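You operate a simulated robot arm through the tools that you are given. There is no shell and no other tool. Be economical: measure what you need, move in short steps, check, and stop when the job is done.

You run a simulated robot arm. Do the job below in one go: nothing can be reset, and whatever is moved stays where it is left.

## Task
Move the boiling pan to the small burner and let it simmer there.
Fine: big knob at OFF before the pan moves; small knob to HIGH, one push, down to SIM for a while; then at OFF.
Where things are to end (x, y in the base frame): pan with the white handle within 25 mm of [460, -690].

The check looks at the end state, three seconds after you hand in, the way a careful person would. Anything else that was tipped, shoved, dropped, spilled or broken makes it a failure.

## Robot
A 6-joint arm with a two-finger parallel gripper, fixed in place. Base frame: the origin is at the foot of the arm, x ahead of it, y to its left, z up. Lengths are in mm, angles in degrees, forces in N, time in s.
With the tool pointing down near the work surface it reaches from about 140 to 800 mm from the base axis. Its first joint turns from -166.0 to 166.0 degrees. Payload 3.91 kg.
Tool frame: the origin (TCP) lies between the finger pads and is the grasp point; the fingertips stand 30 mm ahead of it; z points along the fingers, y is the line along which they close. The gripper opens to 110 mm. The fingers are 20 mm wide and 10 mm thick; the gripper's body (48 by 112 mm) begins 55 mm behind the TCP.
Orientation is told as [roll, pitch, yaw] about the base's x, y, z axes, in that order, counted from this pose: with the fingers straight down and closing along the base's y, the tool's x points along the base's -x, its y along +y and its z along -z.

## Interface
- The arm moves only by the tool move_arm. Its argument "plan" is one flat list of numbers, 7 for each row, row after row: the shift along the tool's x, y, z in m, then the turn, a rotation vector about the tool's x, y, z in degrees, then the finger opening in m, from 0 to 0.11. In form: [dx, dy, dz, ax, ay, az, grip, dx, dy, dz, ax, ay, az, grip, ...]. A call has 1 to 10 rows; each row shifts and turns the commanded pose from where the row before left it, along the tool's axes as they then stand. Rows are played at 5 a second. More than 50 mm and 8.6 degrees between two rows, or a gripper value outside its range, and nothing of the call is played. A pose out of reach is approached as far as the arm can. The call stops where the force on the tool passes 90 N (or 10 N more than at its start, if that is more) or the arm is blocked; 0.2 s more then pass. The fingers move at their own pace (about 108 mm/s each) and stop on an object; they squeeze with about 32 N. The grip force told is the motor's: it shows also when the fingers shut on nothing. Time passes only in rows, and 0.2 s behind the last, so rows that do not move let the fingers close. It gives the time, the measured TCP pose, the force on the tool (base axes), the opening and the grip force at its end, in the units of the frame above (readings bear some noise), with the torque about the TCP (base axes, N m) and any sound that the robot's microphone picked up.
- Cameras (640 x 400 px; columns grow to the right, rows downward): "scene" is fixed at [410.4, -513.6, 1485.4]; the picture's right is [0.63, 0.78, 0.00], its down [0.72, -0.58, -0.39] and it looks along [-0.30, 0.24, -0.92] (base axes); focal length 214 px, centre (320, 200). "wrist" rides on the gripper at [77, 7, -114] in the tool frame; the picture's right is [-0.09, 1.00, 0.00], its down [-0.80, -0.07, -0.59] and it looks along [-0.59, -0.05, 0.80] (tool axes); focal length 270 px, centre (320, 200). There is no depth. A picture from a camera that has moved, and an enlarged one, comes with that camera's place and axes in the base frame and with its lens. The place of the scene camera against the robot may be out by one fixed shift of up to 25 mm in any direction.
- camera(camera): a new picture of that camera. No time passes.
- lift_body(by): slides the trunk up (or, below 0, down) by that many mm; the arm rides with it, the base frame stays. It gives what a move gives, with no picture.
- inspect(camera, box): a new picture of the part [left, top, right, bottom] of that camera's present view, enlarged. No time passes.
- sign_off(): hands the job in; it is judged then, once.

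Go step by step. Nothing tells you positions but the pictures and the camera data: compare them with the known pose of the tool, close in by small moves and look again before you grip or let go. The budget is 120 turns and 76 pictures, counting those below and the enlarged ones. Unless the task says otherwise, let go and move clear before handing in, and close with one line.

The tools are called after "Emit:" by a JSON object that holds its "name" and its "arguments". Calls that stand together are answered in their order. move_arm: Moves the arm, as the interface text tells. Its arguments: {"type":"object","properties":{"plan":{"type":"array","items":{"type":"number"}}},"required":["plan"]} The other tools are called the same way: lift_body (by) slides the trunk up or down; camera (camera) takes a picture; inspect (camera, box) takes an enlarged picture of a part of a camera's view; sign_off () hands the job in.

At the start:

```text
time_s: 0.0
position: [97.3, -345.1, 1248.5]
orientation: [0.0, 0.0, -0.1]
ft_force: [0.0, 0.2, 0.5]
torque: [-0.01, -0.01, 0.02]
width: 110.0
grip_force: 0.1
trunk travel left (down, up): [-450.0, 90.0]
```

scene: 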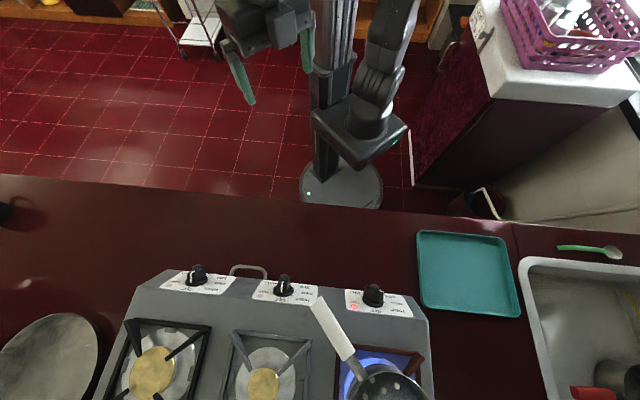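
wrist: 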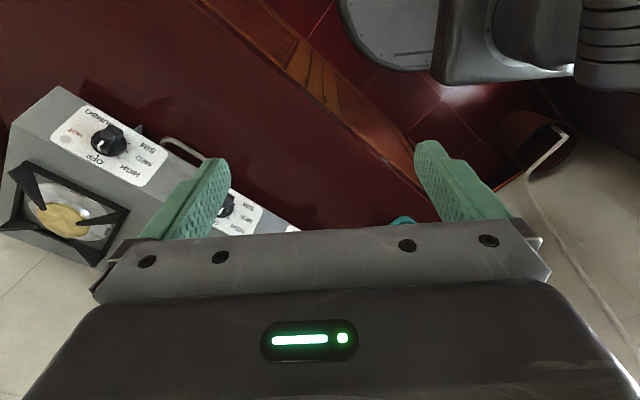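

I see a three-burner stove with knobs in front; the pan sits on the right (lit) burner, and the target looks like the middle burner. I'll look closer at the knobs and the pan first.

Emit:
{"name": "inspect", "arguments": {"camera": "scene", "box": [220, 250, 440, 400]}}

Emit:
{"name": "inspect", "arguments": {"camera": "scene", "box": [100, 250, 320, 400]}}

```text
2.67 times, centred on (330, 325) of scene
camera zoom: at [410.4, -513.6, 1485.4], right [0.63, 0.78, 0.0], down [0.72, -0.58, -0.39], along [-0.3, 0.24, -0.92], focal length 572 px, centre (293, -133)
```

zoom: 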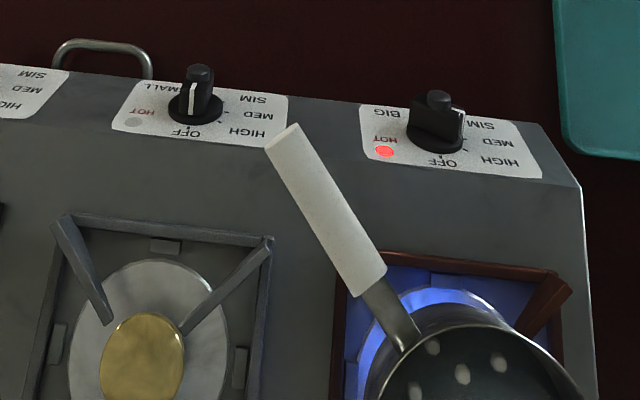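

```text
2.67 times, centred on (210, 325) of scene
camera zoom: at [410.4, -513.6, 1485.4], right [0.63, 0.78, 0.0], down [0.72, -0.58, -0.39], along [-0.3, 0.24, -0.92], focal length 572 px, centre (613, -133)
```

zoom: 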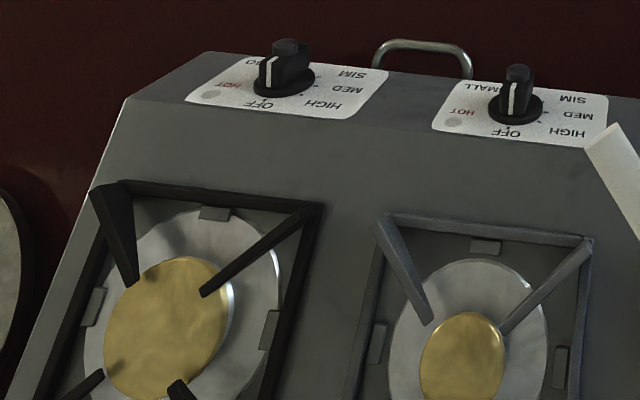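

The knobs run SMALL (middle) and BIG (right), with the stove turned about 45° to the base. I'll move the arm over the front panel and turn the wrist by -45° to look at the knobs from close.

Emit:
{"name": "move_arm", "arguments": {"plan": [-0.048, -0.005, 0, 0, 0, 0, 0.11, -0.048, -0.005, 0, 0, 0, 0, 0.11, -0.048, -0.005, 0, 0, 0, 0, 0.11, -0.048, -0.005, 0, 0, 0, 0, 0.11, 0, 0, 0, 0, 0, 7.5, 0.11, 0, 0, 0, 0, 0, 7.5, 0.11, 0, 0, 0, 0, 0, 7.5, 0.11, 0, 0, 0, 0, 0, 7.5, 0.11, 0, 0, 0, 0, 0, 7.5, 0.11, 0, 0, 0, 0, 0, 7.5, 0.11]}}

Emit:
{"name": "camera", "arguments": {"camera": "wrist"}}

```text
time_s: 2.2
position: [289.9, -364.6, 1248.9]
orientation: [-0.1, -0.1, -45.1]
ft_force: [0.5, -0.1, 0.0]
torque: [0.01, -0.01, 0.0]
width: 110.2
grip_force: 0.1
trunk travel left (down, up): [-450.0, 90.0]
```

```text
71 pictures are left
camera wrist: at [239.4, -305.3, 1363.4], right [0.77, 0.64, 0.0], down [0.52, -0.62, 0.59], along [0.38, -0.46, -0.8], focal length 270 px, centre (320, 200)
```

wrist: 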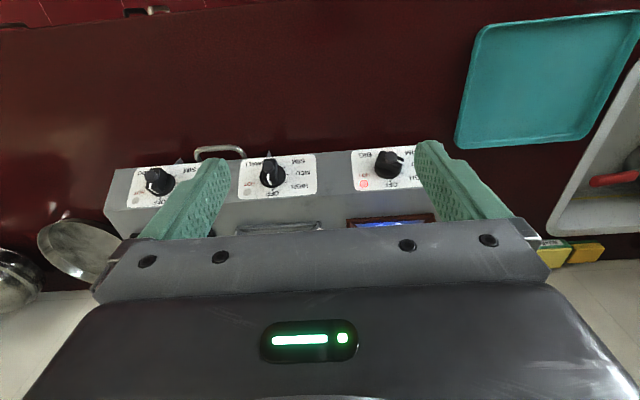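

The SMALL knob triangulates to about (342, -580, 903) and the BIG knob to about (500, -417, 906). I'll hover over the BIG knob to see its mark and the panel tilt.

Emit:
{"name": "move_arm", "arguments": {"plan": [-0.031, 0.0187, 0.027, 0, 0, 0, 0.11, -0.031, 0.0187, 0.027, 0, 0, 0, 0.11, -0.031, 0.0187, 0.027, 0, 0, 0, 0.11, -0.031, 0.0187, 0.027, 0, 0, 0, 0.11, -0.031, 0.0187, 0.027, 0, 0, 0, 0.11, -0.031, 0.0187, 0.027, 0, 0, 0, 0.11]}}

Emit:
{"name": "camera", "arguments": {"camera": "wrist"}}

Emit:
{"name": "camera", "arguments": {"camera": "scene"}}

```text
time_s: 3.6
position: [502.6, -416.7, 1088.1]
orientation: [0.0, 0.0, -44.9]
ft_force: [-0.1, -0.8, 0.3]
torque: [-0.02, 0.0, -0.02]
width: 109.9
grip_force: 0.1
trunk travel left (down, up): [-450.0, 90.0]
```

```text
70 pictures are left
camera wrist: at [451.9, -357.1, 1201.8], right [0.77, 0.64, 0.0], down [0.52, -0.62, 0.59], along [0.38, -0.46, -0.8], focal length 270 px, centre (320, 200)
```

wrist: 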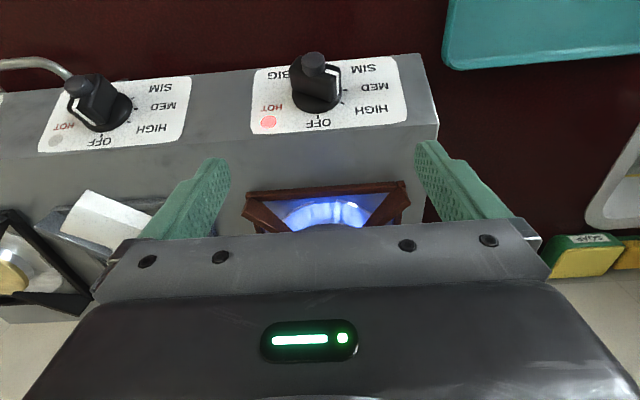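

```text
69 pictures are left
```

scene: 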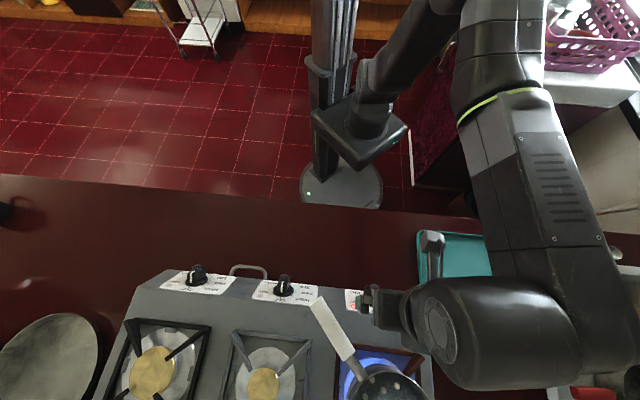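

Emit:
{"name": "inspect", "arguments": {"camera": "wrist", "box": [220, 30, 440, 165]}}

Emit:
{"name": "inspect", "arguments": {"camera": "wrist", "box": [0, 50, 220, 185]}}

```text
2.91 times, centred on (330, 98) of wrist
camera zoom: at [451.9, -357.1, 1201.8], right [0.77, 0.64, 0.0], down [0.52, -0.62, 0.59], along [0.38, -0.46, -0.8], focal length 786 px, centre (291, 498)
```

zoom: 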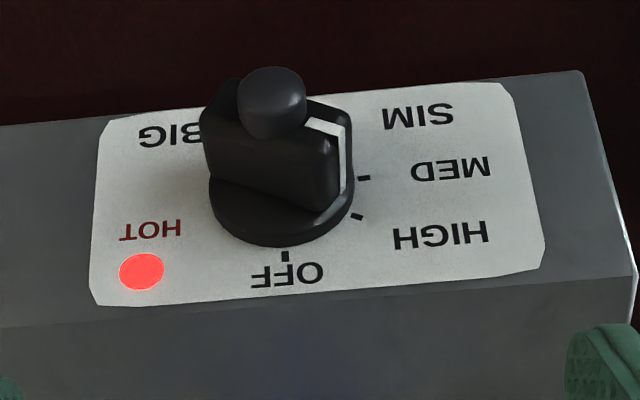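

```text
2.91 times, centred on (110, 118) of wrist
camera zoom: at [451.9, -357.1, 1201.8], right [0.77, 0.64, 0.0], down [0.52, -0.62, 0.59], along [0.38, -0.46, -0.8], focal length 786 px, centre (931, 440)
```

zoom: 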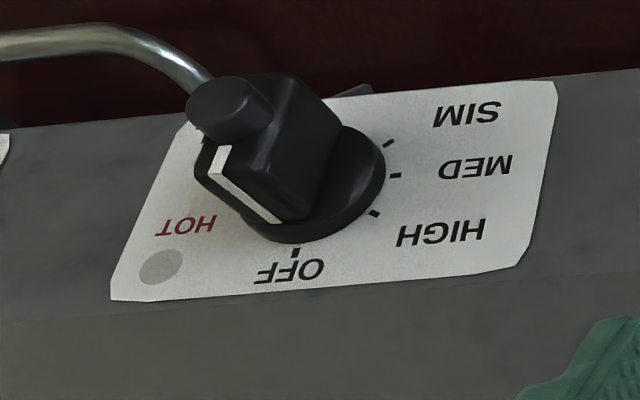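

The BIG knob points near MED. I need the panel height and tilt without relying on the scene camera offset, so I'll take a second wrist view from further in front.

Emit:
{"name": "move_arm", "arguments": {"plan": [0.045, 0, 0.02, 0, 0, 0, 0.11, 0.045, 0, 0.02, 0, 0, 0, 0.11, 0.045, 0, 0.02, 0, 0, 0, 0.11]}}

Emit:
{"name": "camera", "arguments": {"camera": "wrist"}}

```text
time_s: 4.4
position: [404.6, -320.6, 1027.1]
orientation: [0.0, 0.0, -44.9]
ft_force: [0.4, 0.0, 1.2]
torque: [-0.01, 0.01, 0.02]
width: 110.0
grip_force: 0.0
trunk travel left (down, up): [-450.0, 90.0]
```

```text
66 pictures are left
camera wrist: at [353.4, -261.2, 1141.8], right [0.77, 0.64, 0.0], down [0.52, -0.62, 0.59], along [0.38, -0.46, -0.8], focal length 270 px, centre (320, 200)
```

wrist: 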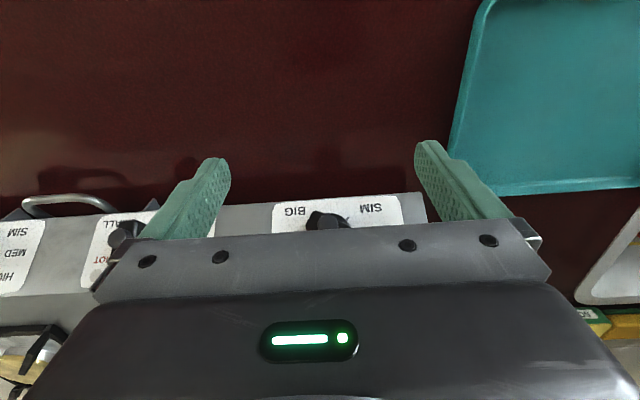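

Triangulating from wrist views only shows the panel is steep, about 60° from level. The knobs therefore point out toward the robot, with the BIG knob's foot near (498, -417, 918), and the scene camera is off by about 16 mm. I'll tilt the tool by 62° to face the panel and look again.

Emit:
{"name": "move_arm", "arguments": {"plan": [0.005, 0, 0, 0, -7.75, 0, 0.11, 0.005, 0, 0, 0, -7.75, 0, 0.11, 0, 0, 0, 0, -7.75, 0, 0.11, 0, 0, 0, 0, -7.75, 0, 0.11, 0, 0, 0, 0, -7.75, 0, 0.11, 0, 0, 0, 0, -7.75, 0, 0.11, 0, 0, 0, 0, -7.75, 0, 0.11, 0, 0, 0, 0, -7.75, 0, 0.11]}}

Emit:
{"name": "camera", "arguments": {"camera": "wrist"}}

```text
time_s: 6.2
position: [421.6, -339.1, 1059.9]
orientation: [-3.2, -43.8, -45.4]
ft_force: [0.0, 0.0, -0.4]
torque: [0.0, -0.01, 0.01]
width: 109.8
grip_force: 0.1
out of reach, approached as far as the arm can: row 5, 6, 7, 8
trunk travel left (down, up): [-450.0, 90.0]
```

```text
65 pictures are left
camera wrist: at [335.3, -234.2, 1088.1], right [0.78, 0.62, 0.02], down [0.09, -0.14, 0.99], along [0.62, -0.77, -0.17], focal length 270 px, centre (320, 200)
```

wrist: 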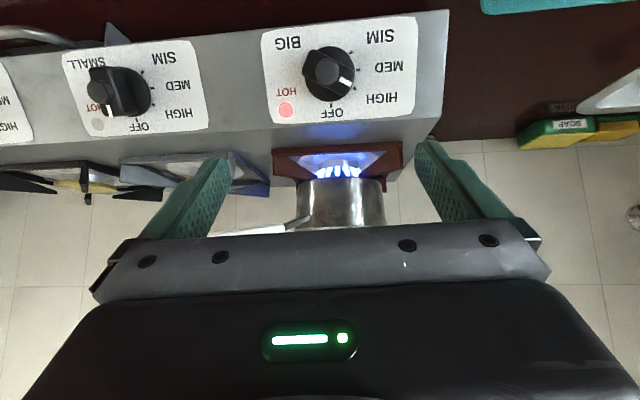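

The panel is now seen nearly face-on, but the arm could only tilt 44°, so the trunk has to go lower. I'll zoom first, then lower the trunk in steps.

Emit:
{"name": "inspect", "arguments": {"camera": "wrist", "box": [50, 10, 450, 240]}}

Emit:
{"name": "lift_body", "arguments": {"by": -90}}

```text
1.60 times, centred on (250, 125) of wrist
camera zoom: at [335.3, -234.2, 1088.1], right [0.78, 0.62, 0.02], down [0.09, -0.14, 0.99], along [0.62, -0.77, -0.17], focal length 432 px, centre (432, 320)
```

zoom: 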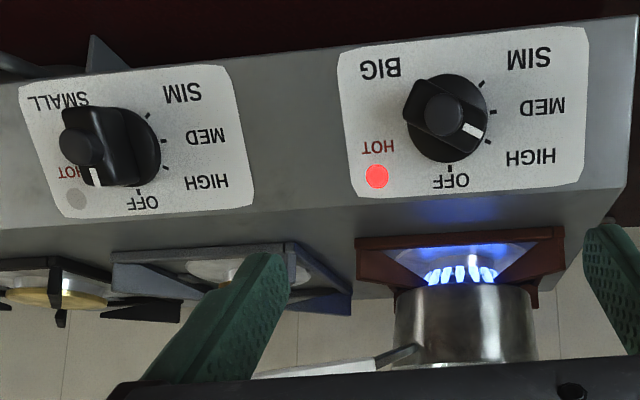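

```text
time_s: 7.5
position: [422.5, -339.1, 970.3]
orientation: [-3.4, -43.9, -45.4]
ft_force: [0.9, -0.9, -0.2]
torque: [-0.02, 0.02, 0.04]
width: 109.7
grip_force: 0.1
trunk travel left (down, up): [-360.0, 180.0]
```

The BIG knob points at HIGH and the SMALL knob at OFF. The trunk is lower now, so I'll finish the tilt.

Emit:
{"name": "move_arm", "arguments": {"plan": [0.0, 0, 0, 0, -6, 0, 0.11, 0, 0, 0, 0, -6, 0, 0.11, 0, 0, 0, 0, -6, 0, 0.11]}}

Emit:
{"name": "camera", "arguments": {"camera": "wrist"}}

```text
time_s: 8.2
position: [440.8, -334.0, 981.4]
orientation: [-6.2, -57.7, -43.8]
ft_force: [0.4, 0.2, 0.4]
torque: [0.0, 0.0, -0.02]
width: 110.1
grip_force: 0.0
out of reach, approached as far as the arm can: row 1, 2
trunk travel left (down, up): [-360.0, 180.0]
```

```text
63 pictures are left
camera wrist: at [354.7, -225.7, 976.3], right [0.78, 0.62, 0.02], down [-0.06, 0.05, 1.0], along [0.62, -0.78, 0.08], focal length 270 px, centre (320, 200)
```

wrist: 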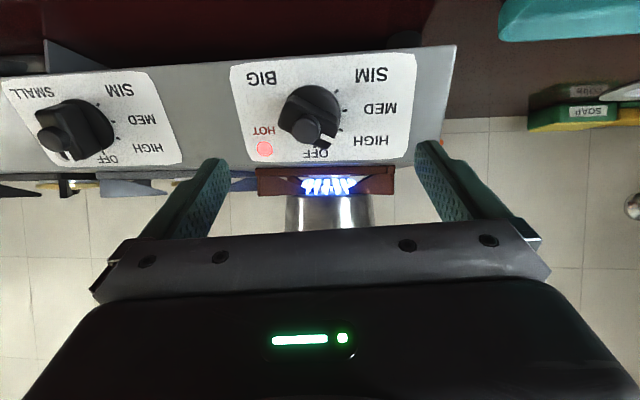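

From this view the panel tilt is about 63°, and the BIG knob axis passes through (499, -416, 919), with the cap ending about 52 mm out. I'll lower the trunk a little more, then square the tool up to the knob axis at a hover.

Emit:
{"name": "lift_body", "arguments": {"by": -40}}

Emit:
{"name": "move_arm", "arguments": {"plan": [-0.018, 0, -0.01, 0, 0, 0, 0.11, -0.016, 0, -0.012, -2.45, -2.9, 0.4, 0.11, 0, 0, 0, -2.45, -2.9, 0.4, 0.11]}}

```text
time_s: 9.1
position: [442.1, -333.7, 940.9]
orientation: [-6.2, -57.7, -43.7]
ft_force: [-0.5, -0.8, 0.0]
torque: [0.01, 0.01, 0.01]
width: 110.2
grip_force: 0.1
trunk travel left (down, up): [-320.0, 220.0]
```

```text
time_s: 9.9
position: [453.0, -320.8, 976.3]
orientation: [-3.9, -60.5, -44.0]
ft_force: [0.2, 0.0, 0.2]
torque: [0.01, -0.02, -0.03]
width: 110.0
grip_force: 0.1
out of reach, approached as far as the arm can: row 2, 3
trunk travel left (down, up): [-320.0, 220.0]
```

Still slightly short of reach, so I'll trade more trunk height for arm extension.

Emit:
{"name": "lift_body", "arguments": {"by": -40}}

Emit:
{"name": "move_arm", "arguments": {"plan": [-0.034, 0, -0.022, 0, 0, 0, 0.11]}}

Emit:
{"name": "lift_body", "arguments": {"by": -40}}

Emit:
{"name": "move_arm", "arguments": {"plan": [-0.034, 0, -0.022, 0, 0, 0, 0.11]}}

Emit:
{"name": "camera", "arguments": {"camera": "wrist"}}

```text
time_s: 10.7
position: [453.2, -319.6, 936.0]
orientation: [-3.8, -60.5, -44.0]
ft_force: [-0.5, 0.6, -0.6]
torque: [0.03, 0.02, 0.01]
width: 109.8
grip_force: 0.0
trunk travel left (down, up): [-280.0, 260.0]
```

```text
time_s: 11.1
position: [454.0, -317.0, 977.0]
orientation: [-3.9, -60.5, -43.8]
ft_force: [-0.1, -0.3, -0.2]
torque: [-0.01, 0.0, 0.02]
width: 109.9
grip_force: 0.0
trunk travel left (down, up): [-280.0, 260.0]
```

```text
time_s: 11.9
position: [452.8, -317.9, 937.3]
orientation: [-3.8, -60.6, -44.0]
ft_force: [-0.7, -0.9, -0.5]
torque: [-0.01, -0.02, -0.01]
width: 110.1
grip_force: 0.0
trunk travel left (down, up): [-240.0, 300.0]
```

```text
time_s: 12.3
position: [451.8, -315.9, 976.3]
orientation: [-4.0, -60.4, -43.9]
ft_force: [0.0, -0.5, -1.1]
torque: [-0.04, -0.03, 0.0]
width: 109.8
grip_force: 0.1
trunk travel left (down, up): [-240.0, 300.0]
```

```text
62 pictures are left
camera wrist: at [362.0, -210.6, 965.8], right [0.76, 0.65, 0.04], down [-0.11, 0.07, 0.99], along [0.64, -0.76, 0.12], focal length 270 px, centre (320, 200)
```

wrist: 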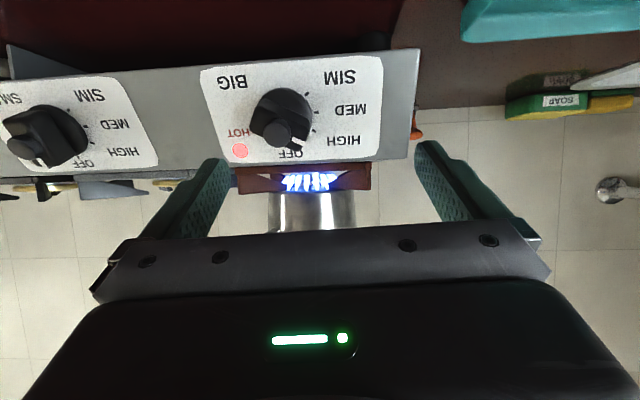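

All poses are reachable now. I'll centre on the BIG knob's axis at a hover and turn the tool -60° to match the bar at HIGH.

Emit:
{"name": "move_arm", "arguments": {"plan": [0.005, -0.0366, 0.0107, -2.9, -2.8, 0.9, 0.11, 0, 0, 0, 0, 0, -7.5, 0.11, 0, 0, 0, 0, 0, -7.5, 0.11, 0, 0, 0, 0, 0, -7.5, 0.11, 0, 0, 0, 0, 0, -7.5, 0.11, 0, 0, 0, 0, 0, -7.5, 0.11, 0, 0, 0, 0, 0, -7.5, 0.11, 0, 0, 0, 0, 0, -7.5, 0.11, 0, 0, 0, 0, 0, -7.5, 0.11]}}

Emit:
{"name": "camera", "arguments": {"camera": "wrist"}}

```text
time_s: 14.3
position: [461.7, -314.7, 973.8]
orientation: [-59.8, -26.5, 30.2]
ft_force: [0.6, -0.4, -0.2]
torque: [0.03, 0.0, -0.01]
width: 109.8
grip_force: 0.0
out of reach, approached as far as the arm can: row 1
trunk travel left (down, up): [-240.0, 300.0]
```

```text
61 pictures are left
camera wrist: at [328.2, -271.8, 984.7], right [0.15, 0.67, -0.73], down [0.24, 0.69, 0.68], along [0.96, -0.28, -0.06], focal length 270 px, centre (320, 200)
```

wrist: 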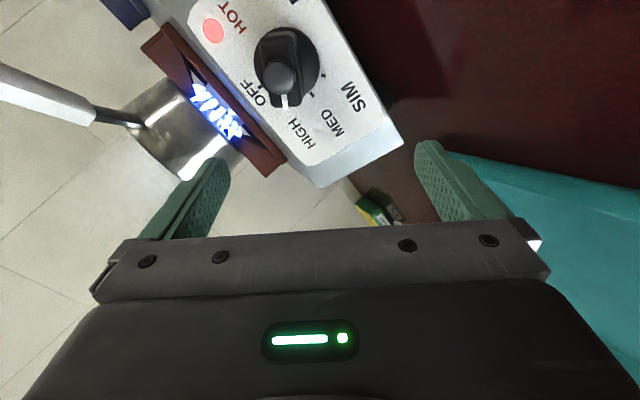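

The bar lines up with the tool, and the tool axis is parallel to the knob axis, but the position is off sideways by about 45 mm. I'll correct to a hover 90 mm out on the axis.

Emit:
{"name": "move_arm", "arguments": {"plan": [0.0206, -0.0092, 0.011, 0, 0, 0, 0.11, 0.0206, -0.0092, 0.011, 0, 0, 0, 0.11]}}

Emit:
{"name": "camera", "arguments": {"camera": "wrist"}}

```text
time_s: 14.9
position: [469.0, -334.4, 972.3]
orientation: [-59.7, -26.3, 29.4]
ft_force: [-0.5, 0.0, -0.2]
torque: [-0.03, 0.0, 0.03]
width: 110.1
grip_force: 0.0
out of reach, approached as far as the arm can: row 1, 2
trunk travel left (down, up): [-240.0, 300.0]
```

```text
60 pictures are left
camera wrist: at [337.2, -289.9, 983.5], right [0.15, 0.67, -0.73], down [0.25, 0.69, 0.68], along [0.96, -0.29, -0.06], focal length 270 px, centre (320, 200)
```

wrist: 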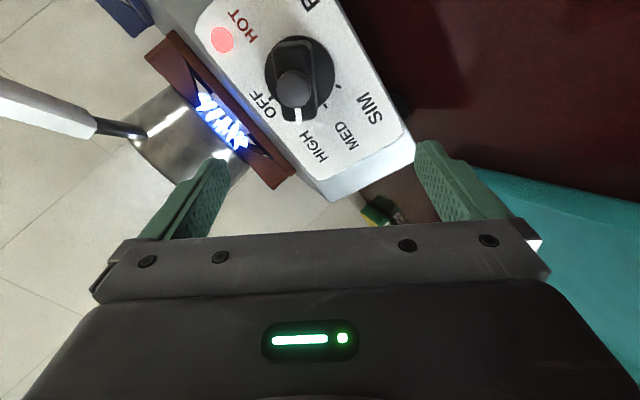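

The arm is at an inner reach limit again, so I'll drop the trunk more while compensating upward, then retry.

Emit:
{"name": "lift_body", "arguments": {"by": -50}}

Emit:
{"name": "move_arm", "arguments": {"plan": [-0.0222, -0.0388, -0.0225, 0, 0, 0, 0.11]}}

Emit:
{"name": "lift_body", "arguments": {"by": -50}}

Emit:
{"name": "move_arm", "arguments": {"plan": [-0.0222, -0.0388, -0.0225, 0, 0, 0, 0.11]}}

```text
time_s: 15.9
position: [468.6, -334.0, 921.1]
orientation: [-59.7, -26.4, 29.3]
ft_force: [0.0, 0.2, 0.0]
torque: [0.03, -0.05, -0.01]
width: 110.0
grip_force: 0.1
trunk travel left (down, up): [-190.0, 350.0]
```

```text
time_s: 16.3
position: [460.8, -341.7, 968.7]
orientation: [-59.7, -26.6, 29.8]
ft_force: [0.4, 0.1, -0.2]
torque: [-0.01, -0.01, -0.01]
width: 109.9
grip_force: 0.2
out of reach, approached as far as the arm can: row 1
trunk travel left (down, up): [-190.0, 350.0]
```

```text
time_s: 17.2
position: [460.9, -340.7, 917.9]
orientation: [-59.8, -26.7, 29.8]
ft_force: [0.2, -0.8, -0.5]
torque: [0.03, 0.02, 0.03]
width: 110.0
grip_force: 0.1
trunk travel left (down, up): [-140.0, 400.0]
```

```text
time_s: 17.6
position: [453.1, -347.8, 964.5]
orientation: [-59.6, -26.7, 30.1]
ft_force: [0.6, 0.3, -0.4]
torque: [0.0, 0.01, -0.01]
width: 110.0
grip_force: 0.1
out of reach, approached as far as the arm can: row 1
trunk travel left (down, up): [-140.0, 400.0]
```

This works; the position creeps toward the axis. One more step.

Emit:
{"name": "lift_body", "arguments": {"by": -50}}

Emit:
{"name": "move_arm", "arguments": {"plan": [-0.0222, -0.0388, -0.0225, 0, 0, 0, 0.11]}}

Emit:
{"name": "lift_body", "arguments": {"by": -50}}

Emit:
{"name": "move_arm", "arguments": {"plan": [-0.0222, -0.0388, -0.0225, 0, 0, 0, 0.11]}}

Emit:
{"name": "camera", "arguments": {"camera": "wrist"}}

```text
time_s: 18.5
position: [452.6, -346.8, 916.3]
orientation: [-60.0, -26.9, 30.3]
ft_force: [1.4, 3.9, 9.4]
torque: [0.34, -0.24, 0.01]
width: 107.6
grip_force: 0.1
trunk travel left (down, up): [-90.0, 450.0]
```

```text
time_s: 18.9
position: [446.2, -353.4, 961.8]
orientation: [-59.8, -26.9, 30.6]
ft_force: [0.8, 0.9, -0.5]
torque: [-0.01, -0.01, -0.01]
width: 110.2
grip_force: 0.0
out of reach, approached as far as the arm can: row 1
trunk travel left (down, up): [-90.0, 450.0]
```

```text
time_s: 19.8
position: [447.3, -351.3, 915.6]
orientation: [-60.3, -27.2, 30.9]
ft_force: [2.4, 5.6, 15.1]
torque: [0.59, -0.41, 0.04]
width: 105.7
grip_force: 0.1
trunk travel left (down, up): [-40.0, 500.0]
```

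```text
time_s: 20.2
position: [440.9, -358.7, 960.7]
orientation: [-59.8, -27.3, 31.1]
ft_force: [0.4, -0.6, 0.4]
torque: [-0.02, 0.0, -0.01]
width: 110.4
grip_force: 0.1
out of reach, approached as far as the arm can: row 1
trunk travel left (down, up): [-40.0, 500.0]
```

```text
59 pictures are left
camera wrist: at [307.7, -318.3, 971.3], right [0.15, 0.67, -0.73], down [0.22, 0.69, 0.69], along [0.96, -0.26, -0.05], focal length 270 px, centre (320, 200)
```

wrist: 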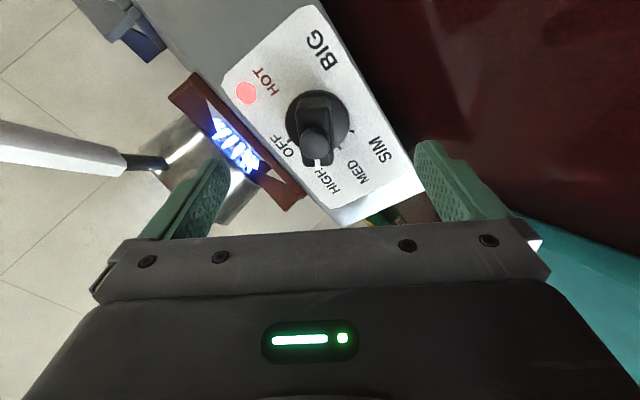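

The tool is now on the axis hover. During the last lowering a finger lightly touched the counter (about z 860), which I'll avoid from here. Zooming to check the alignment.

Emit:
{"name": "inspect", "arguments": {"camera": "wrist", "box": [220, 60, 420, 200]}}

```text
2.86 times, centred on (320, 130) of wrist
camera zoom: at [307.7, -318.3, 971.3], right [0.15, 0.67, -0.73], down [0.22, 0.69, 0.69], along [0.96, -0.26, -0.05], focal length 772 px, centre (320, 400)
```

zoom: 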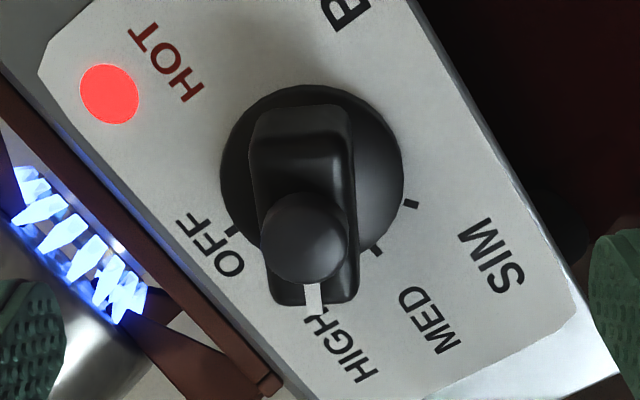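

The bar is well oriented; the axis is offset roughly 5–8 mm along the tool's x. I'll correct partly while closing in with the fingers open, then recheck.

Emit:
{"name": "move_arm", "arguments": {"plan": [0.005, -0.002, 0.0125, 0, 0, 0, 0.11, 0, 0, 0.0125, 0, 0, 0, 0.11]}}

Emit:
{"name": "inspect", "arguments": {"camera": "wrist", "box": [200, 80, 440, 240]}}

```text
time_s: 20.8
position: [452.9, -376.3, 950.5]
orientation: [-59.9, -27.0, 30.8]
ft_force: [0.0, 0.9, 0.4]
torque: [0.01, 0.01, -0.01]
width: 110.3
grip_force: 0.1
trunk travel left (down, up): [-40.0, 500.0]
```

```text
2.50 times, centred on (320, 160) of wrist
camera zoom: at [320.1, -335.9, 960.7], right [0.15, 0.67, -0.73], down [0.23, 0.69, 0.68], along [0.96, -0.27, -0.05], focal length 676 px, centre (320, 300)
```

zoom: 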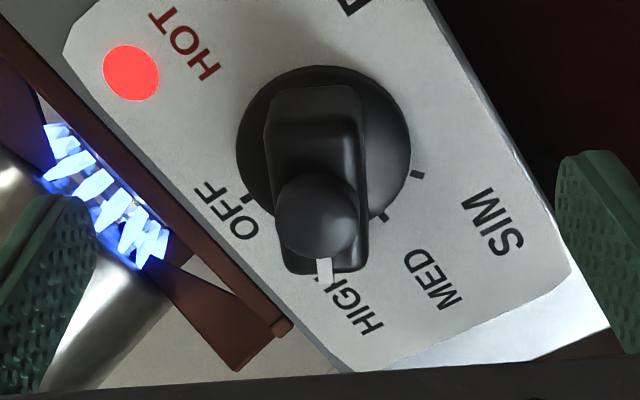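

The axis is now centred to about 2 mm. I'll advance until the fingertips straddle the bar, then close on it.

Emit:
{"name": "move_arm", "arguments": {"plan": [0.002, 0, 0.011, 0, 0, 0, 0.11, 0, 0, 0.011, 0, 0, 0, 0.11, 0, 0, 0, 0, 0, 0, 0.02, 0, 0, 0, 0, 0, 0, 0.015, 0, 0, 0, 0, 0, 0, 0.015]}}

Emit:
{"name": "camera", "arguments": {"camera": "wrist"}}

```text
time_s: 22.0
position: [465.2, -392.0, 940.1]
orientation: [-59.9, -27.2, 30.7]
ft_force: [1.7, -3.6, 3.2]
torque: [0.49, 0.34, 0.11]
width: 24.6
grip_force: 45.3
trunk travel left (down, up): [-40.0, 500.0]
```

```text
56 pictures are left
camera wrist: at [332.5, -351.3, 949.7], right [0.15, 0.67, -0.73], down [0.23, 0.69, 0.68], along [0.96, -0.27, -0.05], focal length 270 px, centre (320, 200)
```

wrist: 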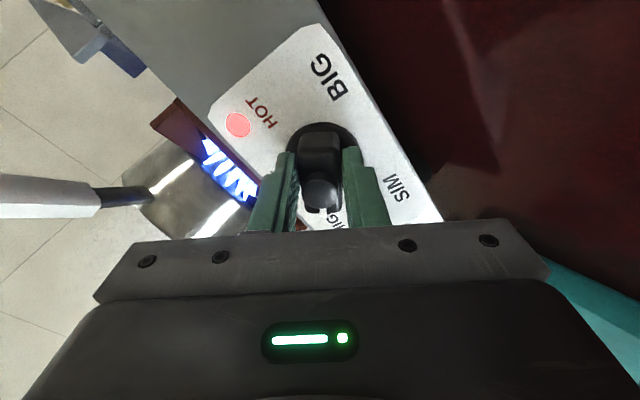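

The bar is gripped (24.6 mm). I'll turn it back toward OFF (+tool z) by about 52° first.

Emit:
{"name": "move_arm", "arguments": {"plan": [0, 0, 0, 0, 0, 7.5, 0.015, 0, 0, 0, 0, 0, 7.5, 0.015, 0, 0, 0, 0, 0, 7.5, 0.015, 0, 0, 0, 0, 0, 7.5, 0.015, 0, 0, 0, 0, 0, 7.5, 0.015, 0, 0, 0, 0, 0, 7.5, 0.015, 0, 0, 0, 0, 0, 7.5, 0.015]}}

Emit:
{"name": "camera", "arguments": {"camera": "wrist"}}

```text
time_s: 23.6
position: [468.0, -387.3, 935.7]
orientation: [-13.3, -62.3, -29.3]
ft_force: [7.8, 51.4, -24.8]
torque: [0.06, 0.05, 0.73]
width: 23.6
grip_force: 45.2
trunk travel left (down, up): [-40.0, 500.0]
```

```text
55 pictures are left
camera wrist: at [366.9, -293.7, 919.0], right [0.69, 0.73, -0.03], down [-0.1, 0.13, 0.99], along [0.72, -0.67, 0.16], focal length 270 px, centre (320, 200)
```

wrist: 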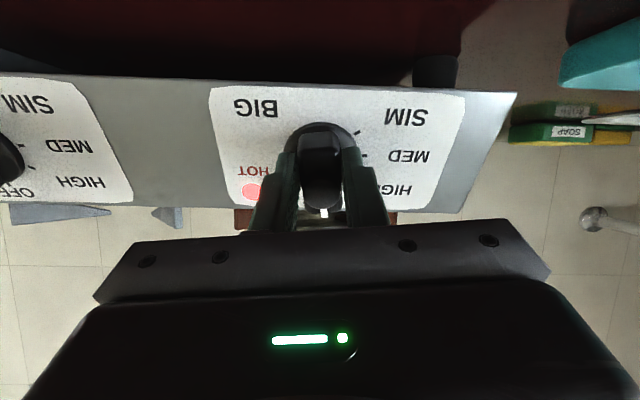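

The knob went most of the way and the flame is out of view, but there's a side force from a small axis offset. I'll relax toward the knob's side and finish the turn.

Emit:
{"name": "move_arm", "arguments": {"plan": [0.002, 0.003, 0, 0, 0, 2, 0.015, 0.002, 0.003, 0, 0, 0, 3, 0.015]}}

Emit:
{"name": "inspect", "arguments": {"camera": "wrist", "box": [200, 60, 480, 240]}}

```text
time_s: 24.2
position: [467.9, -387.5, 937.0]
orientation: [-3.9, -63.6, -40.2]
ft_force: [14.7, 22.7, -3.8]
torque: [0.69, 1.12, -0.11]
width: 23.6
grip_force: 44.4
trunk travel left (down, up): [-40.0, 500.0]
```

```text
2.22 times, centred on (340, 150) of wrist
camera zoom: at [372.8, -288.3, 917.5], right [0.72, 0.7, 0.05], down [-0.16, 0.09, 0.98], along [0.68, -0.71, 0.18], focal length 601 px, centre (276, 311)
```

zoom: 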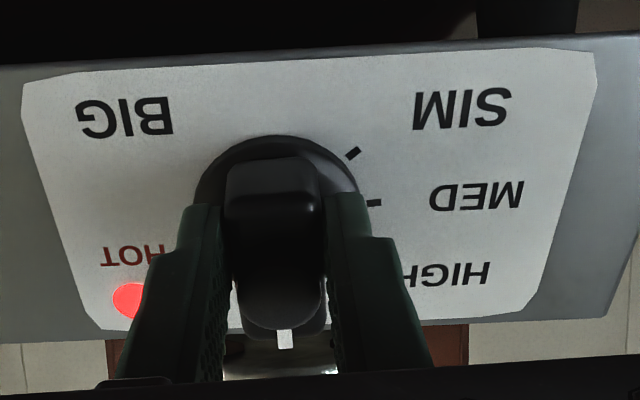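

The bar is about 2° short of OFF. I'll finish and check the flame from the scene camera.

Emit:
{"name": "move_arm", "arguments": {"plan": [0.001, 0.002, 0, 0, 0, 2.5, 0.015, 0, 0, 0, 0, 0, 0, 0.015]}}

Emit:
{"name": "inspect", "arguments": {"camera": "scene", "box": [260, 270, 460, 400]}}

```text
time_s: 24.8
position: [468.5, -386.4, 935.9]
orientation: [1.2, -63.9, -45.7]
ft_force: [19.2, -0.1, 14.5]
torque: [-0.26, 0.78, -0.42]
width: 23.9
grip_force: 44.9
trunk travel left (down, up): [-40.0, 500.0]
```

```text
3.08 times, centred on (360, 335) of scene
camera zoom: at [410.4, -513.6, 1485.4], right [0.63, 0.78, 0.0], down [0.72, -0.58, -0.39], along [-0.3, 0.24, -0.92], focal length 660 px, centre (197, -215)
```

zoom: 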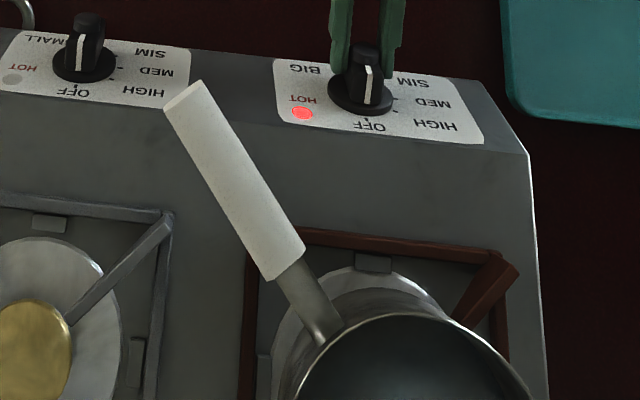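

The flame is out and the pointer sits at OFF. I'll release, back off along the axis, and verify.

Emit:
{"name": "move_arm", "arguments": {"plan": [0, 0, 0, 0, 0, 0, 0.06, 0, 0, 0, 0, 0, 0, 0.08, 0, 0, -0.02, 0, 0, 0, 0.08, 0, 0, -0.02, 0, 0, 0, 0.08]}}

Emit:
{"name": "camera", "arguments": {"camera": "wrist"}}

```text
time_s: 25.8
position: [443.2, -361.6, 950.1]
orientation: [1.5, -63.6, -45.9]
ft_force: [-0.6, -0.1, -0.9]
torque: [0.04, 0.0, 0.02]
width: 80.1
grip_force: 0.0
trunk travel left (down, up): [-40.0, 500.0]
```

```text
52 pictures are left
camera wrist: at [349.5, -259.5, 932.5], right [0.73, 0.68, 0.09], down [-0.18, 0.06, 0.98], along [0.66, -0.73, 0.17], focal length 270 px, centre (320, 200)
```

wrist: 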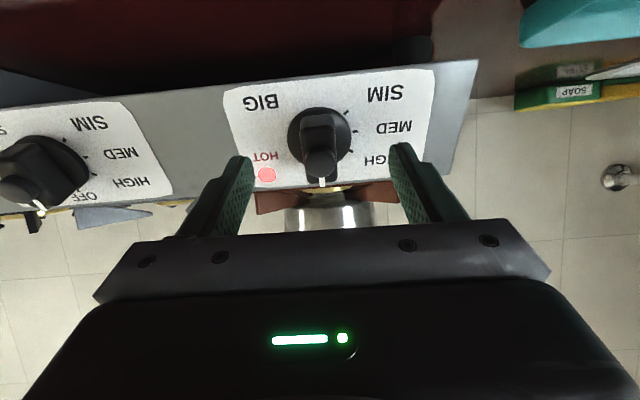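

BIG is confirmed at OFF. Next comes the pan: I'll raise the trunk clear of everything and bring the tool back to vertical to look at the handle.

Emit:
{"name": "lift_body", "arguments": {"by": 260}}

Emit:
{"name": "move_arm", "arguments": {"plan": [0, 0, 0, 0, 7.95, 0, 0.11, 0, 0, 0, 0, 7.95, 0, 0.11, 0, 0, 0, 0, 7.95, 0, 0.11, 0, 0, 0, 0, 7.95, 0, 0.11, 0, 0, 0, 0, 7.95, 0, 0.11, 0, 0, 0, 0, 7.95, 0, 0.11, 0, 0, 0, 0, 7.95, 0, 0.11, 0, 0, 0, 0, 7.95, 0, 0.11]}}

Emit:
{"name": "camera", "arguments": {"camera": "wrist"}}

```text
time_s: 28.5
position: [443.2, -359.8, 1210.9]
orientation: [1.5, -63.4, -45.8]
ft_force: [0.3, -0.3, -1.0]
torque: [-0.01, 0.03, 0.0]
width: 80.0
grip_force: 0.0
trunk travel left (down, up): [-300.0, 240.0]
```

```text
time_s: 30.3
position: [320.4, -424.8, 1201.7]
orientation: [13.5, -6.3, -42.0]
ft_force: [-0.8, 0.2, -0.5]
torque: [-0.04, 0.01, -0.01]
width: 109.8
grip_force: 0.0
out of reach, approached as far as the arm can: row 1, 2, 3, 4, 5, 6, 7, 8
trunk travel left (down, up): [-300.0, 240.0]
```

```text
51 pictures are left
camera wrist: at [239.0, -380.8, 1305.4], right [0.69, 0.68, 0.24], down [0.41, -0.65, 0.65], along [0.59, -0.35, -0.72], focal length 270 px, centre (320, 200)
```

wrist: 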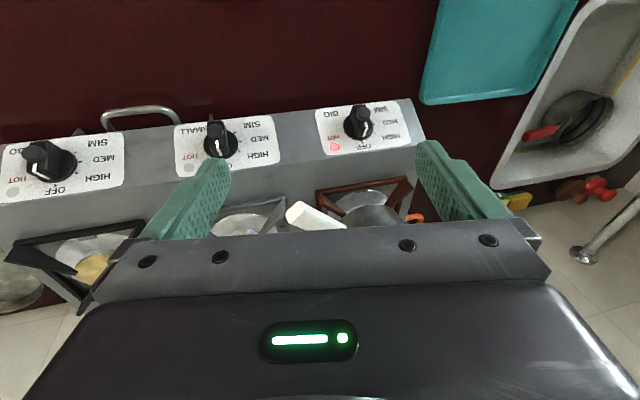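

The arm was short of reach with the trunk still low. I'll raise the trunk back to its starting height and let the arm settle on the commanded pose.

Emit:
{"name": "lift_body", "arguments": {"by": 100}}

Emit:
{"name": "move_arm", "arguments": {"plan": [0, 0, 0.04, 0, 0, 0, 0.11, 0, 0, 0.04, 0, 0, 0, 0.11]}}

```text
time_s: 31.6
position: [319.4, -424.1, 1301.0]
orientation: [13.5, -6.4, -42.1]
ft_force: [0.7, 0.5, 0.5]
torque: [0.01, -0.02, 0.03]
width: 110.2
grip_force: 0.0
trunk travel left (down, up): [-400.0, 140.0]
```

```text
time_s: 32.2
position: [339.1, -417.5, 1226.6]
orientation: [14.4, -6.8, -42.1]
ft_force: [-0.1, 0.0, 0.6]
torque: [0.02, -0.01, -0.01]
width: 109.8
grip_force: 0.1
trunk travel left (down, up): [-400.0, 140.0]
```

I'll level the tool to vertical and turn the yaw to about 0, so the fingers close across the handle.

Emit:
{"name": "move_arm", "arguments": {"plan": [0, 0, 0, 6.6, 3.05, 0, 0.11, 0, 0, 0, 6.6, 3.05, 0, 0.11, 0, 0, 0, 0, 0, -7, 0.11, 0, 0, 0, 0, 0, -7, 0.11, 0, 0, 0, 0, 0, -7, 0.11, 0, 0, 0, 0, 0, -7, 0.11, 0, 0, 0, 0, 0, -7, 0.11, 0, 0, 0, 0, 0, -7, 0.11]}}

Emit:
{"name": "camera", "arguments": {"camera": "wrist"}}

```text
time_s: 34.0
position: [337.6, -416.4, 1225.2]
orientation: [6.2, -14.7, 0.0]
ft_force: [0.4, -0.1, 0.0]
torque: [0.03, 0.02, 0.04]
width: 110.1
grip_force: 0.2
out of reach, approached as far as the arm can: row 1, 2
trunk travel left (down, up): [-400.0, 140.0]
```

```text
50 pictures are left
camera wrist: at [233.8, -422.6, 1315.6], right [0.06, 0.99, 0.13], down [0.63, -0.13, 0.77], along [0.78, 0.04, -0.63], focal length 270 px, centre (320, 200)
```

wrist: 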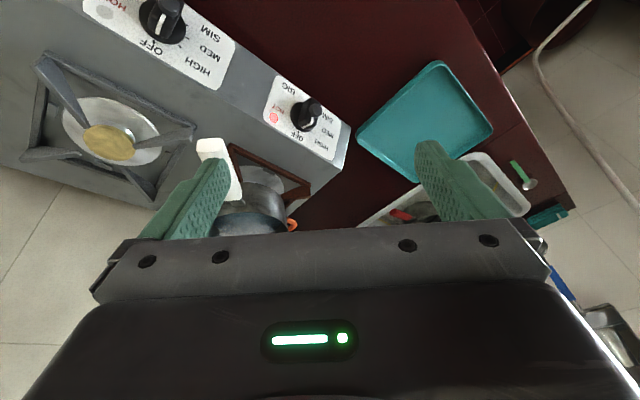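

Reach is better lower down, so I'll descend 80 mm and finish levelling.

Emit:
{"name": "move_arm", "arguments": {"plan": [0.0102, -0.0043, 0.0383, 0, 0, 0, 0.11, 0.0102, -0.0043, 0.0383, 0, 0, 0, 0.11, 0, 0, 0, 3.1, 7.35, 0, 0.11, 0, 0, 0, 3.1, 7.35, 0, 0.11]}}

Emit:
{"name": "camera", "arguments": {"camera": "wrist"}}

```text
time_s: 35.0
position: [338.3, -417.2, 1145.1]
orientation: [6.3, -14.9, 0.0]
ft_force: [1.2, 0.2, 0.0]
torque: [-0.01, -0.01, 0.0]
width: 110.2
grip_force: 0.0
out of reach, approached as far as the arm can: row 3, 4
trunk travel left (down, up): [-400.0, 140.0]
```

```text
49 pictures are left
camera wrist: at [233.4, -423.0, 1234.6], right [0.06, 0.99, 0.13], down [0.62, -0.14, 0.77], along [0.78, 0.03, -0.63], focal length 270 px, centre (320, 200)
```

wrist: 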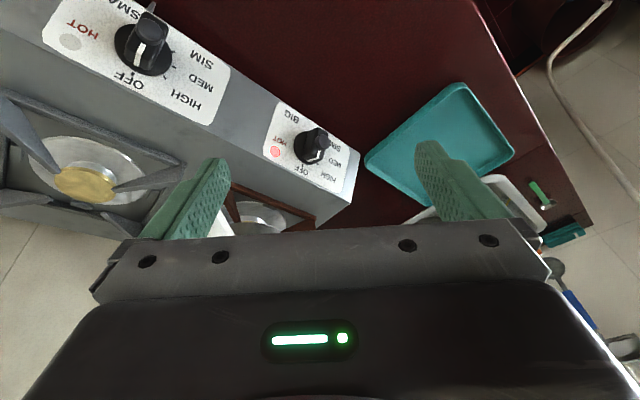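

Emit:
{"name": "camera", "arguments": {"camera": "scene"}}

```text
48 pictures are left
```

scene: 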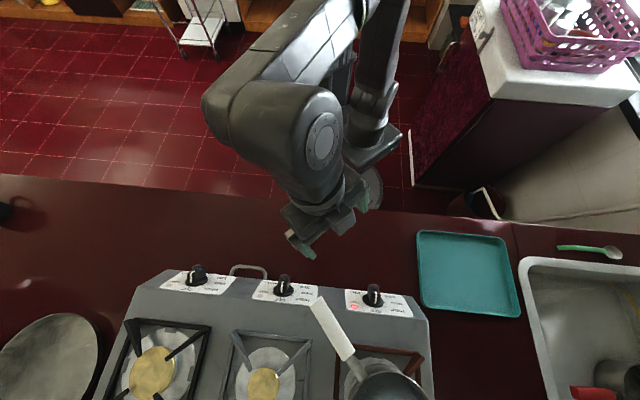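

The arm is bent in an awkward branch with its forearm coming from the left. I'll move the TCP outward toward the pan at safe height and try levelling again.

Emit:
{"name": "move_arm", "arguments": {"plan": [-0.045, -0.01, 0.01, 0, 0, 0, 0.11, -0.045, -0.01, 0.01, 0, 0, 0, 0.11, 0, 0, 0, 0, 5, 0, 0.11, 0, 0, 0, 5, 0, 0, 0.11]}}

```text
time_s: 36.0
position: [429.7, -435.4, 1147.9]
orientation: [4.4, -15.9, -0.1]
ft_force: [-0.2, -0.7, -0.9]
torque: [0.0, 0.0, 0.0]
width: 110.0
grip_force: 0.1
out of reach, approached as far as the arm can: row 3
trunk travel left (down, up): [-400.0, 140.0]
```

Emit:
{"name": "lift_body", "arguments": {"by": 90}}

Emit:
{"name": "move_arm", "arguments": {"plan": [0, 0, 0, 0, 0, 7.5, 0.11, 0, 0, 0, 0, 0, 7.5, 0.11, 0, 0, 0, 0, 0, 7.5, 0.11, 0, 0, 0, 0, 0, 7.5, 0.11, 0, 0, 0, 0, 0, 7.5, 0.11, 0, 0, 0, 0, 0, 7.5, 0.11, 0, 0, 0, 0, 5, 0, 0.11, 0, 0, 0, 0, 5, 0, 0.11]}}

Emit:
{"name": "camera", "arguments": {"camera": "scene"}}

```text
time_s: 37.3
position: [429.4, -436.2, 1237.2]
orientation: [4.4, -15.8, 0.0]
ft_force: [0.6, -0.2, -0.2]
torque: [0.04, 0.0, 0.01]
width: 110.0
grip_force: 0.0
trunk travel left (down, up): [-490.0, 50.0]
```

```text
time_s: 39.1
position: [433.0, -435.7, 1237.9]
orientation: [17.1, 0.9, -43.3]
ft_force: [0.0, 0.4, 0.2]
torque: [0.02, 0.04, -0.01]
width: 110.0
grip_force: 0.1
out of reach, approached as far as the arm can: row 8
trunk travel left (down, up): [-490.0, 50.0]
```

```text
47 pictures are left
```

scene: 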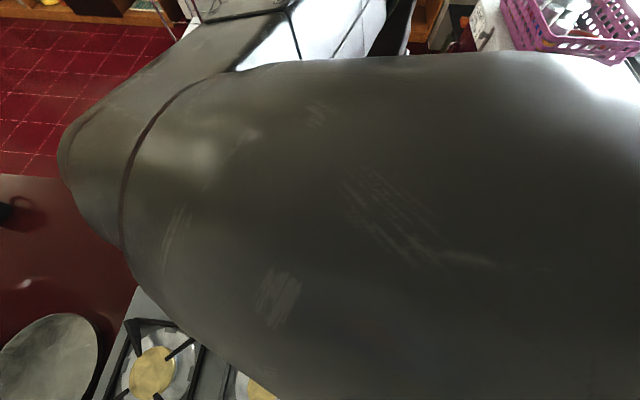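

The remaining tilt is now about the tool's x axis, so I'll try removing that.

Emit:
{"name": "move_arm", "arguments": {"plan": [0, 0, 0.02, 5.6, 0, 0, 0.11, 0, 0, 0.02, 5.6, 0, 0, 0.11, 0, 0, 0.02, 5.6, 0, 0, 0.11]}}

```text
time_s: 39.9
position: [453.4, -418.0, 1179.5]
orientation: [15.5, -3.8, -44.2]
ft_force: [0.6, 0.0, -1.0]
torque: [0.04, -0.01, -0.03]
width: 110.2
grip_force: 0.1
out of reach, approached as far as the arm can: row 1, 2, 3
trunk travel left (down, up): [-490.0, 50.0]
```

The wrist seems stuck at a limit in a flipped branch. I'll retreat toward the start area, where the tool was vertical, and see if it frees up.

Emit:
{"name": "move_arm", "arguments": {"plan": [0.045, -0.02, 0, 0, 0, 0, 0.11, 0.045, -0.02, 0, 0, 0, 0, 0.11, 0.045, -0.02, 0, 0, 0, 0, 0.11, 0.045, -0.02, 0, 0, 0, 0, 0.11, 0.045, -0.02, 0, 0, 0, 0, 0.11]}}

Emit:
{"name": "camera", "arguments": {"camera": "scene"}}

```text
time_s: 41.1
position: [228.5, -328.1, 1136.1]
orientation: [16.3, -4.3, -44.5]
ft_force: [0.1, -0.4, -0.9]
torque: [-0.01, 0.03, 0.01]
width: 110.0
grip_force: 0.0
out of reach, approached as far as the arm can: row 5
trunk travel left (down, up): [-490.0, 50.0]
```

```text
46 pictures are left
```

scene: 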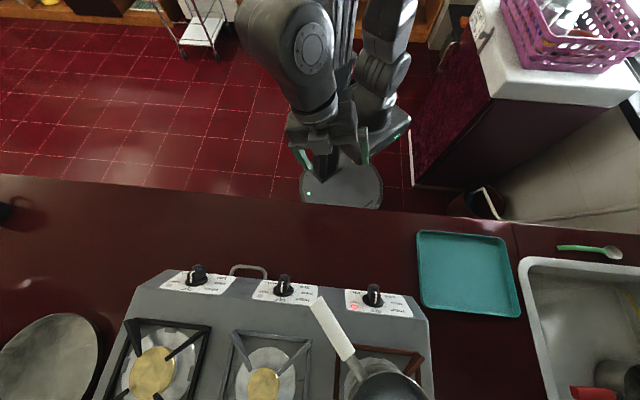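

Emit:
{"name": "move_arm", "arguments": {"plan": [0, 0, 0, 5.6, 0, 0, 0.11, 0, 0, 0, 5.6, 0, 0, 0.11, 0, 0, 0, 0, 4, 0, 0.11]}}

```text
time_s: 41.9
position: [242.2, -324.4, 1113.7]
orientation: [14.1, -5.7, -44.9]
ft_force: [0.0, 0.5, 0.2]
torque: [0.0, -0.01, 0.0]
width: 109.8
grip_force: 0.0
out of reach, approached as far as the arm can: row 1, 2, 3
trunk travel left (down, up): [-490.0, 50.0]
```

The arm stays about 15° off vertical in this branch. That's acceptable: a tool pitched ~45° and pointing along the handle will hold the pan better anyway. I'll move out toward the handle and turn to yaw 0.

Emit:
{"name": "move_arm", "arguments": {"plan": [-0.047, 0.0025, -0.001, 0, 0, 0, 0.11, -0.047, 0.0025, -0.001, 0, 0, 0, 0.11, -0.047, 0.0025, -0.001, 0, 0, 0, 0.11, -0.047, 0.0025, -0.001, 0, 0, 0, 0.11, 0, 0, 0, 0, 0, -7.5, 0.11, 0, 0, 0, 0, 0, -7.5, 0.11, 0, 0, 0, 0, 0, -7.5, 0.11, 0, 0, 0, 0, 0, -7.5, 0.11, 0, 0, 0, 0, 0, -7.5, 0.11, 0, 0, 0, 0, 0, -7.5, 0.11]}}

Emit:
{"name": "move_arm", "arguments": {"plan": [0, 0, 0, 0.8, -7, 0, 0.11, 0, 0, 0, 0.8, -7, 0, 0.11, 0, 0, 0, 0.8, -7, 0, 0.11, 0, 0, 0, 0.8, -7, 0, 0.11]}}

Emit:
{"name": "camera", "arguments": {"camera": "wrist"}}

```text
time_s: 44.1
position: [384.7, -426.7, 1089.3]
orientation: [6.4, -13.7, 0.5]
ft_force: [-0.4, 0.3, -0.2]
torque: [-0.02, 0.01, -0.02]
width: 110.0
grip_force: 0.0
out of reach, approached as far as the arm can: row 1, 2, 3, 4, 5, 6, 7, 8, 9, 10
trunk travel left (down, up): [-490.0, 50.0]
```

```text
time_s: 45.1
position: [385.0, -424.6, 1088.5]
orientation: [3.6, -39.4, -2.0]
ft_force: [-0.1, 0.4, -0.9]
torque: [0.01, 0.01, 0.0]
width: 109.9
grip_force: 0.1
trunk travel left (down, up): [-490.0, 50.0]
```

```text
45 pictures are left
camera wrist: at [252.1, -422.1, 1128.2], right [0.06, 0.99, 0.1], down [0.24, -0.12, 0.96], along [0.97, -0.04, -0.25], focal length 270 px, centre (320, 200)
```

wrist: 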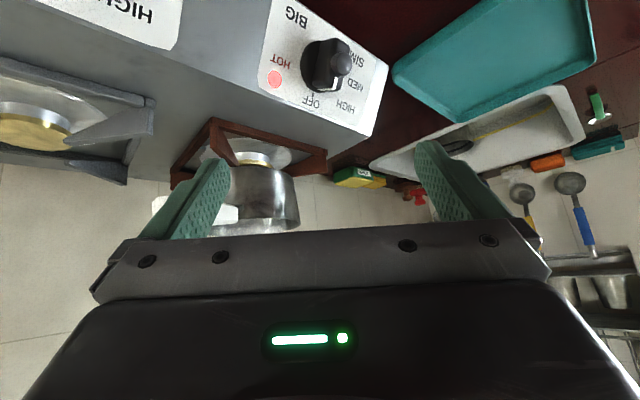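

The pitched tool works here. I'll shift sideways so that the handle and pan come between the fingers.

Emit:
{"name": "move_arm", "arguments": {"plan": [-0.0083, -0.0323, -0.0209, 0, 0, 0, 0.11, -0.0083, -0.0323, -0.0209, 0, 0, 0, 0.11, -0.0083, -0.0323, -0.0209, 0, 0, 0, 0.11]}}

Emit:
{"name": "camera", "arguments": {"camera": "wrist"}}

Emit:
{"name": "camera", "arguments": {"camera": "scene"}}

```text
time_s: 45.9
position: [364.4, -527.3, 1147.3]
orientation: [3.6, -39.4, -2.1]
ft_force: [0.2, -0.6, -0.8]
torque: [-0.02, -0.01, 0.05]
width: 110.2
grip_force: 0.0
trunk travel left (down, up): [-490.0, 50.0]
```

```text
44 pictures are left
camera wrist: at [231.7, -523.1, 1187.4], right [0.06, 0.99, 0.1], down [0.24, -0.12, 0.96], along [0.97, -0.04, -0.25], focal length 270 px, centre (320, 200)
```

wrist: 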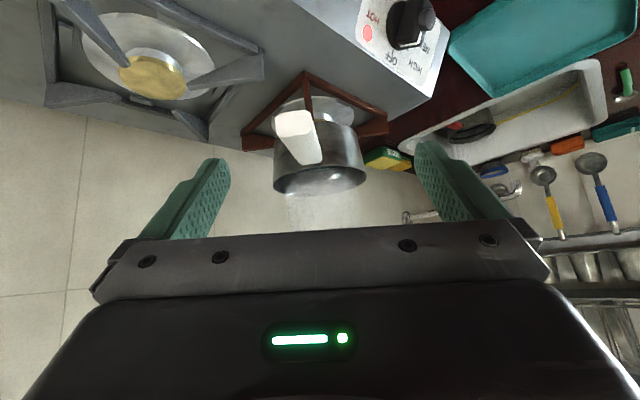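

```text
43 pictures are left
```

scene: 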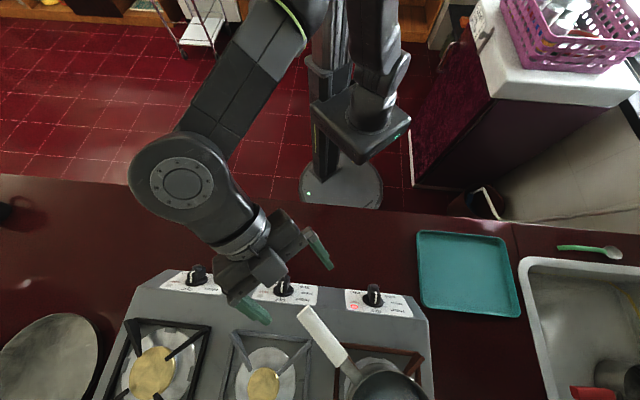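

The handle appears to have turned slightly from a light finger brush, so I'll check the pan closely.

Emit:
{"name": "inspect", "arguments": {"camera": "scene", "box": [260, 270, 460, 400]}}

Emit:
{"name": "inspect", "arguments": {"camera": "wrist", "box": [220, 60, 420, 210]}}

```text
3.08 times, centred on (360, 335) of scene
camera zoom: at [410.4, -513.6, 1485.4], right [0.63, 0.78, 0.0], down [0.72, -0.58, -0.39], along [-0.3, 0.24, -0.92], focal length 660 px, centre (197, -215)
```

zoom: 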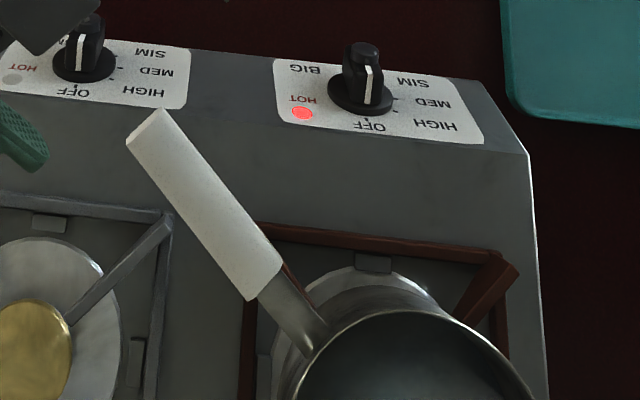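

```text
2.67 times, centred on (320, 135) of wrist
camera zoom: at [231.7, -523.1, 1187.4], right [0.06, 0.99, 0.1], down [0.24, -0.12, 0.96], along [0.97, -0.04, -0.25], focal length 721 px, centre (320, 373)
```

zoom: 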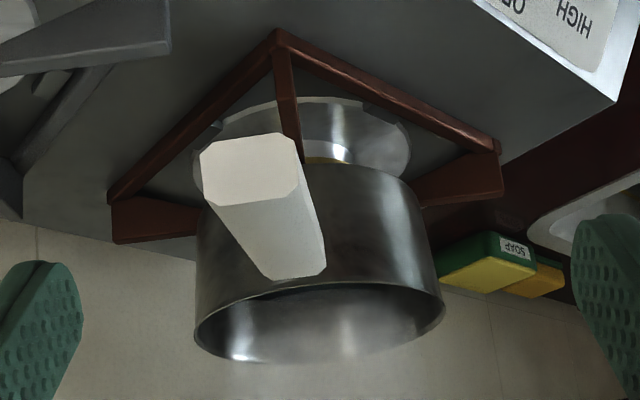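

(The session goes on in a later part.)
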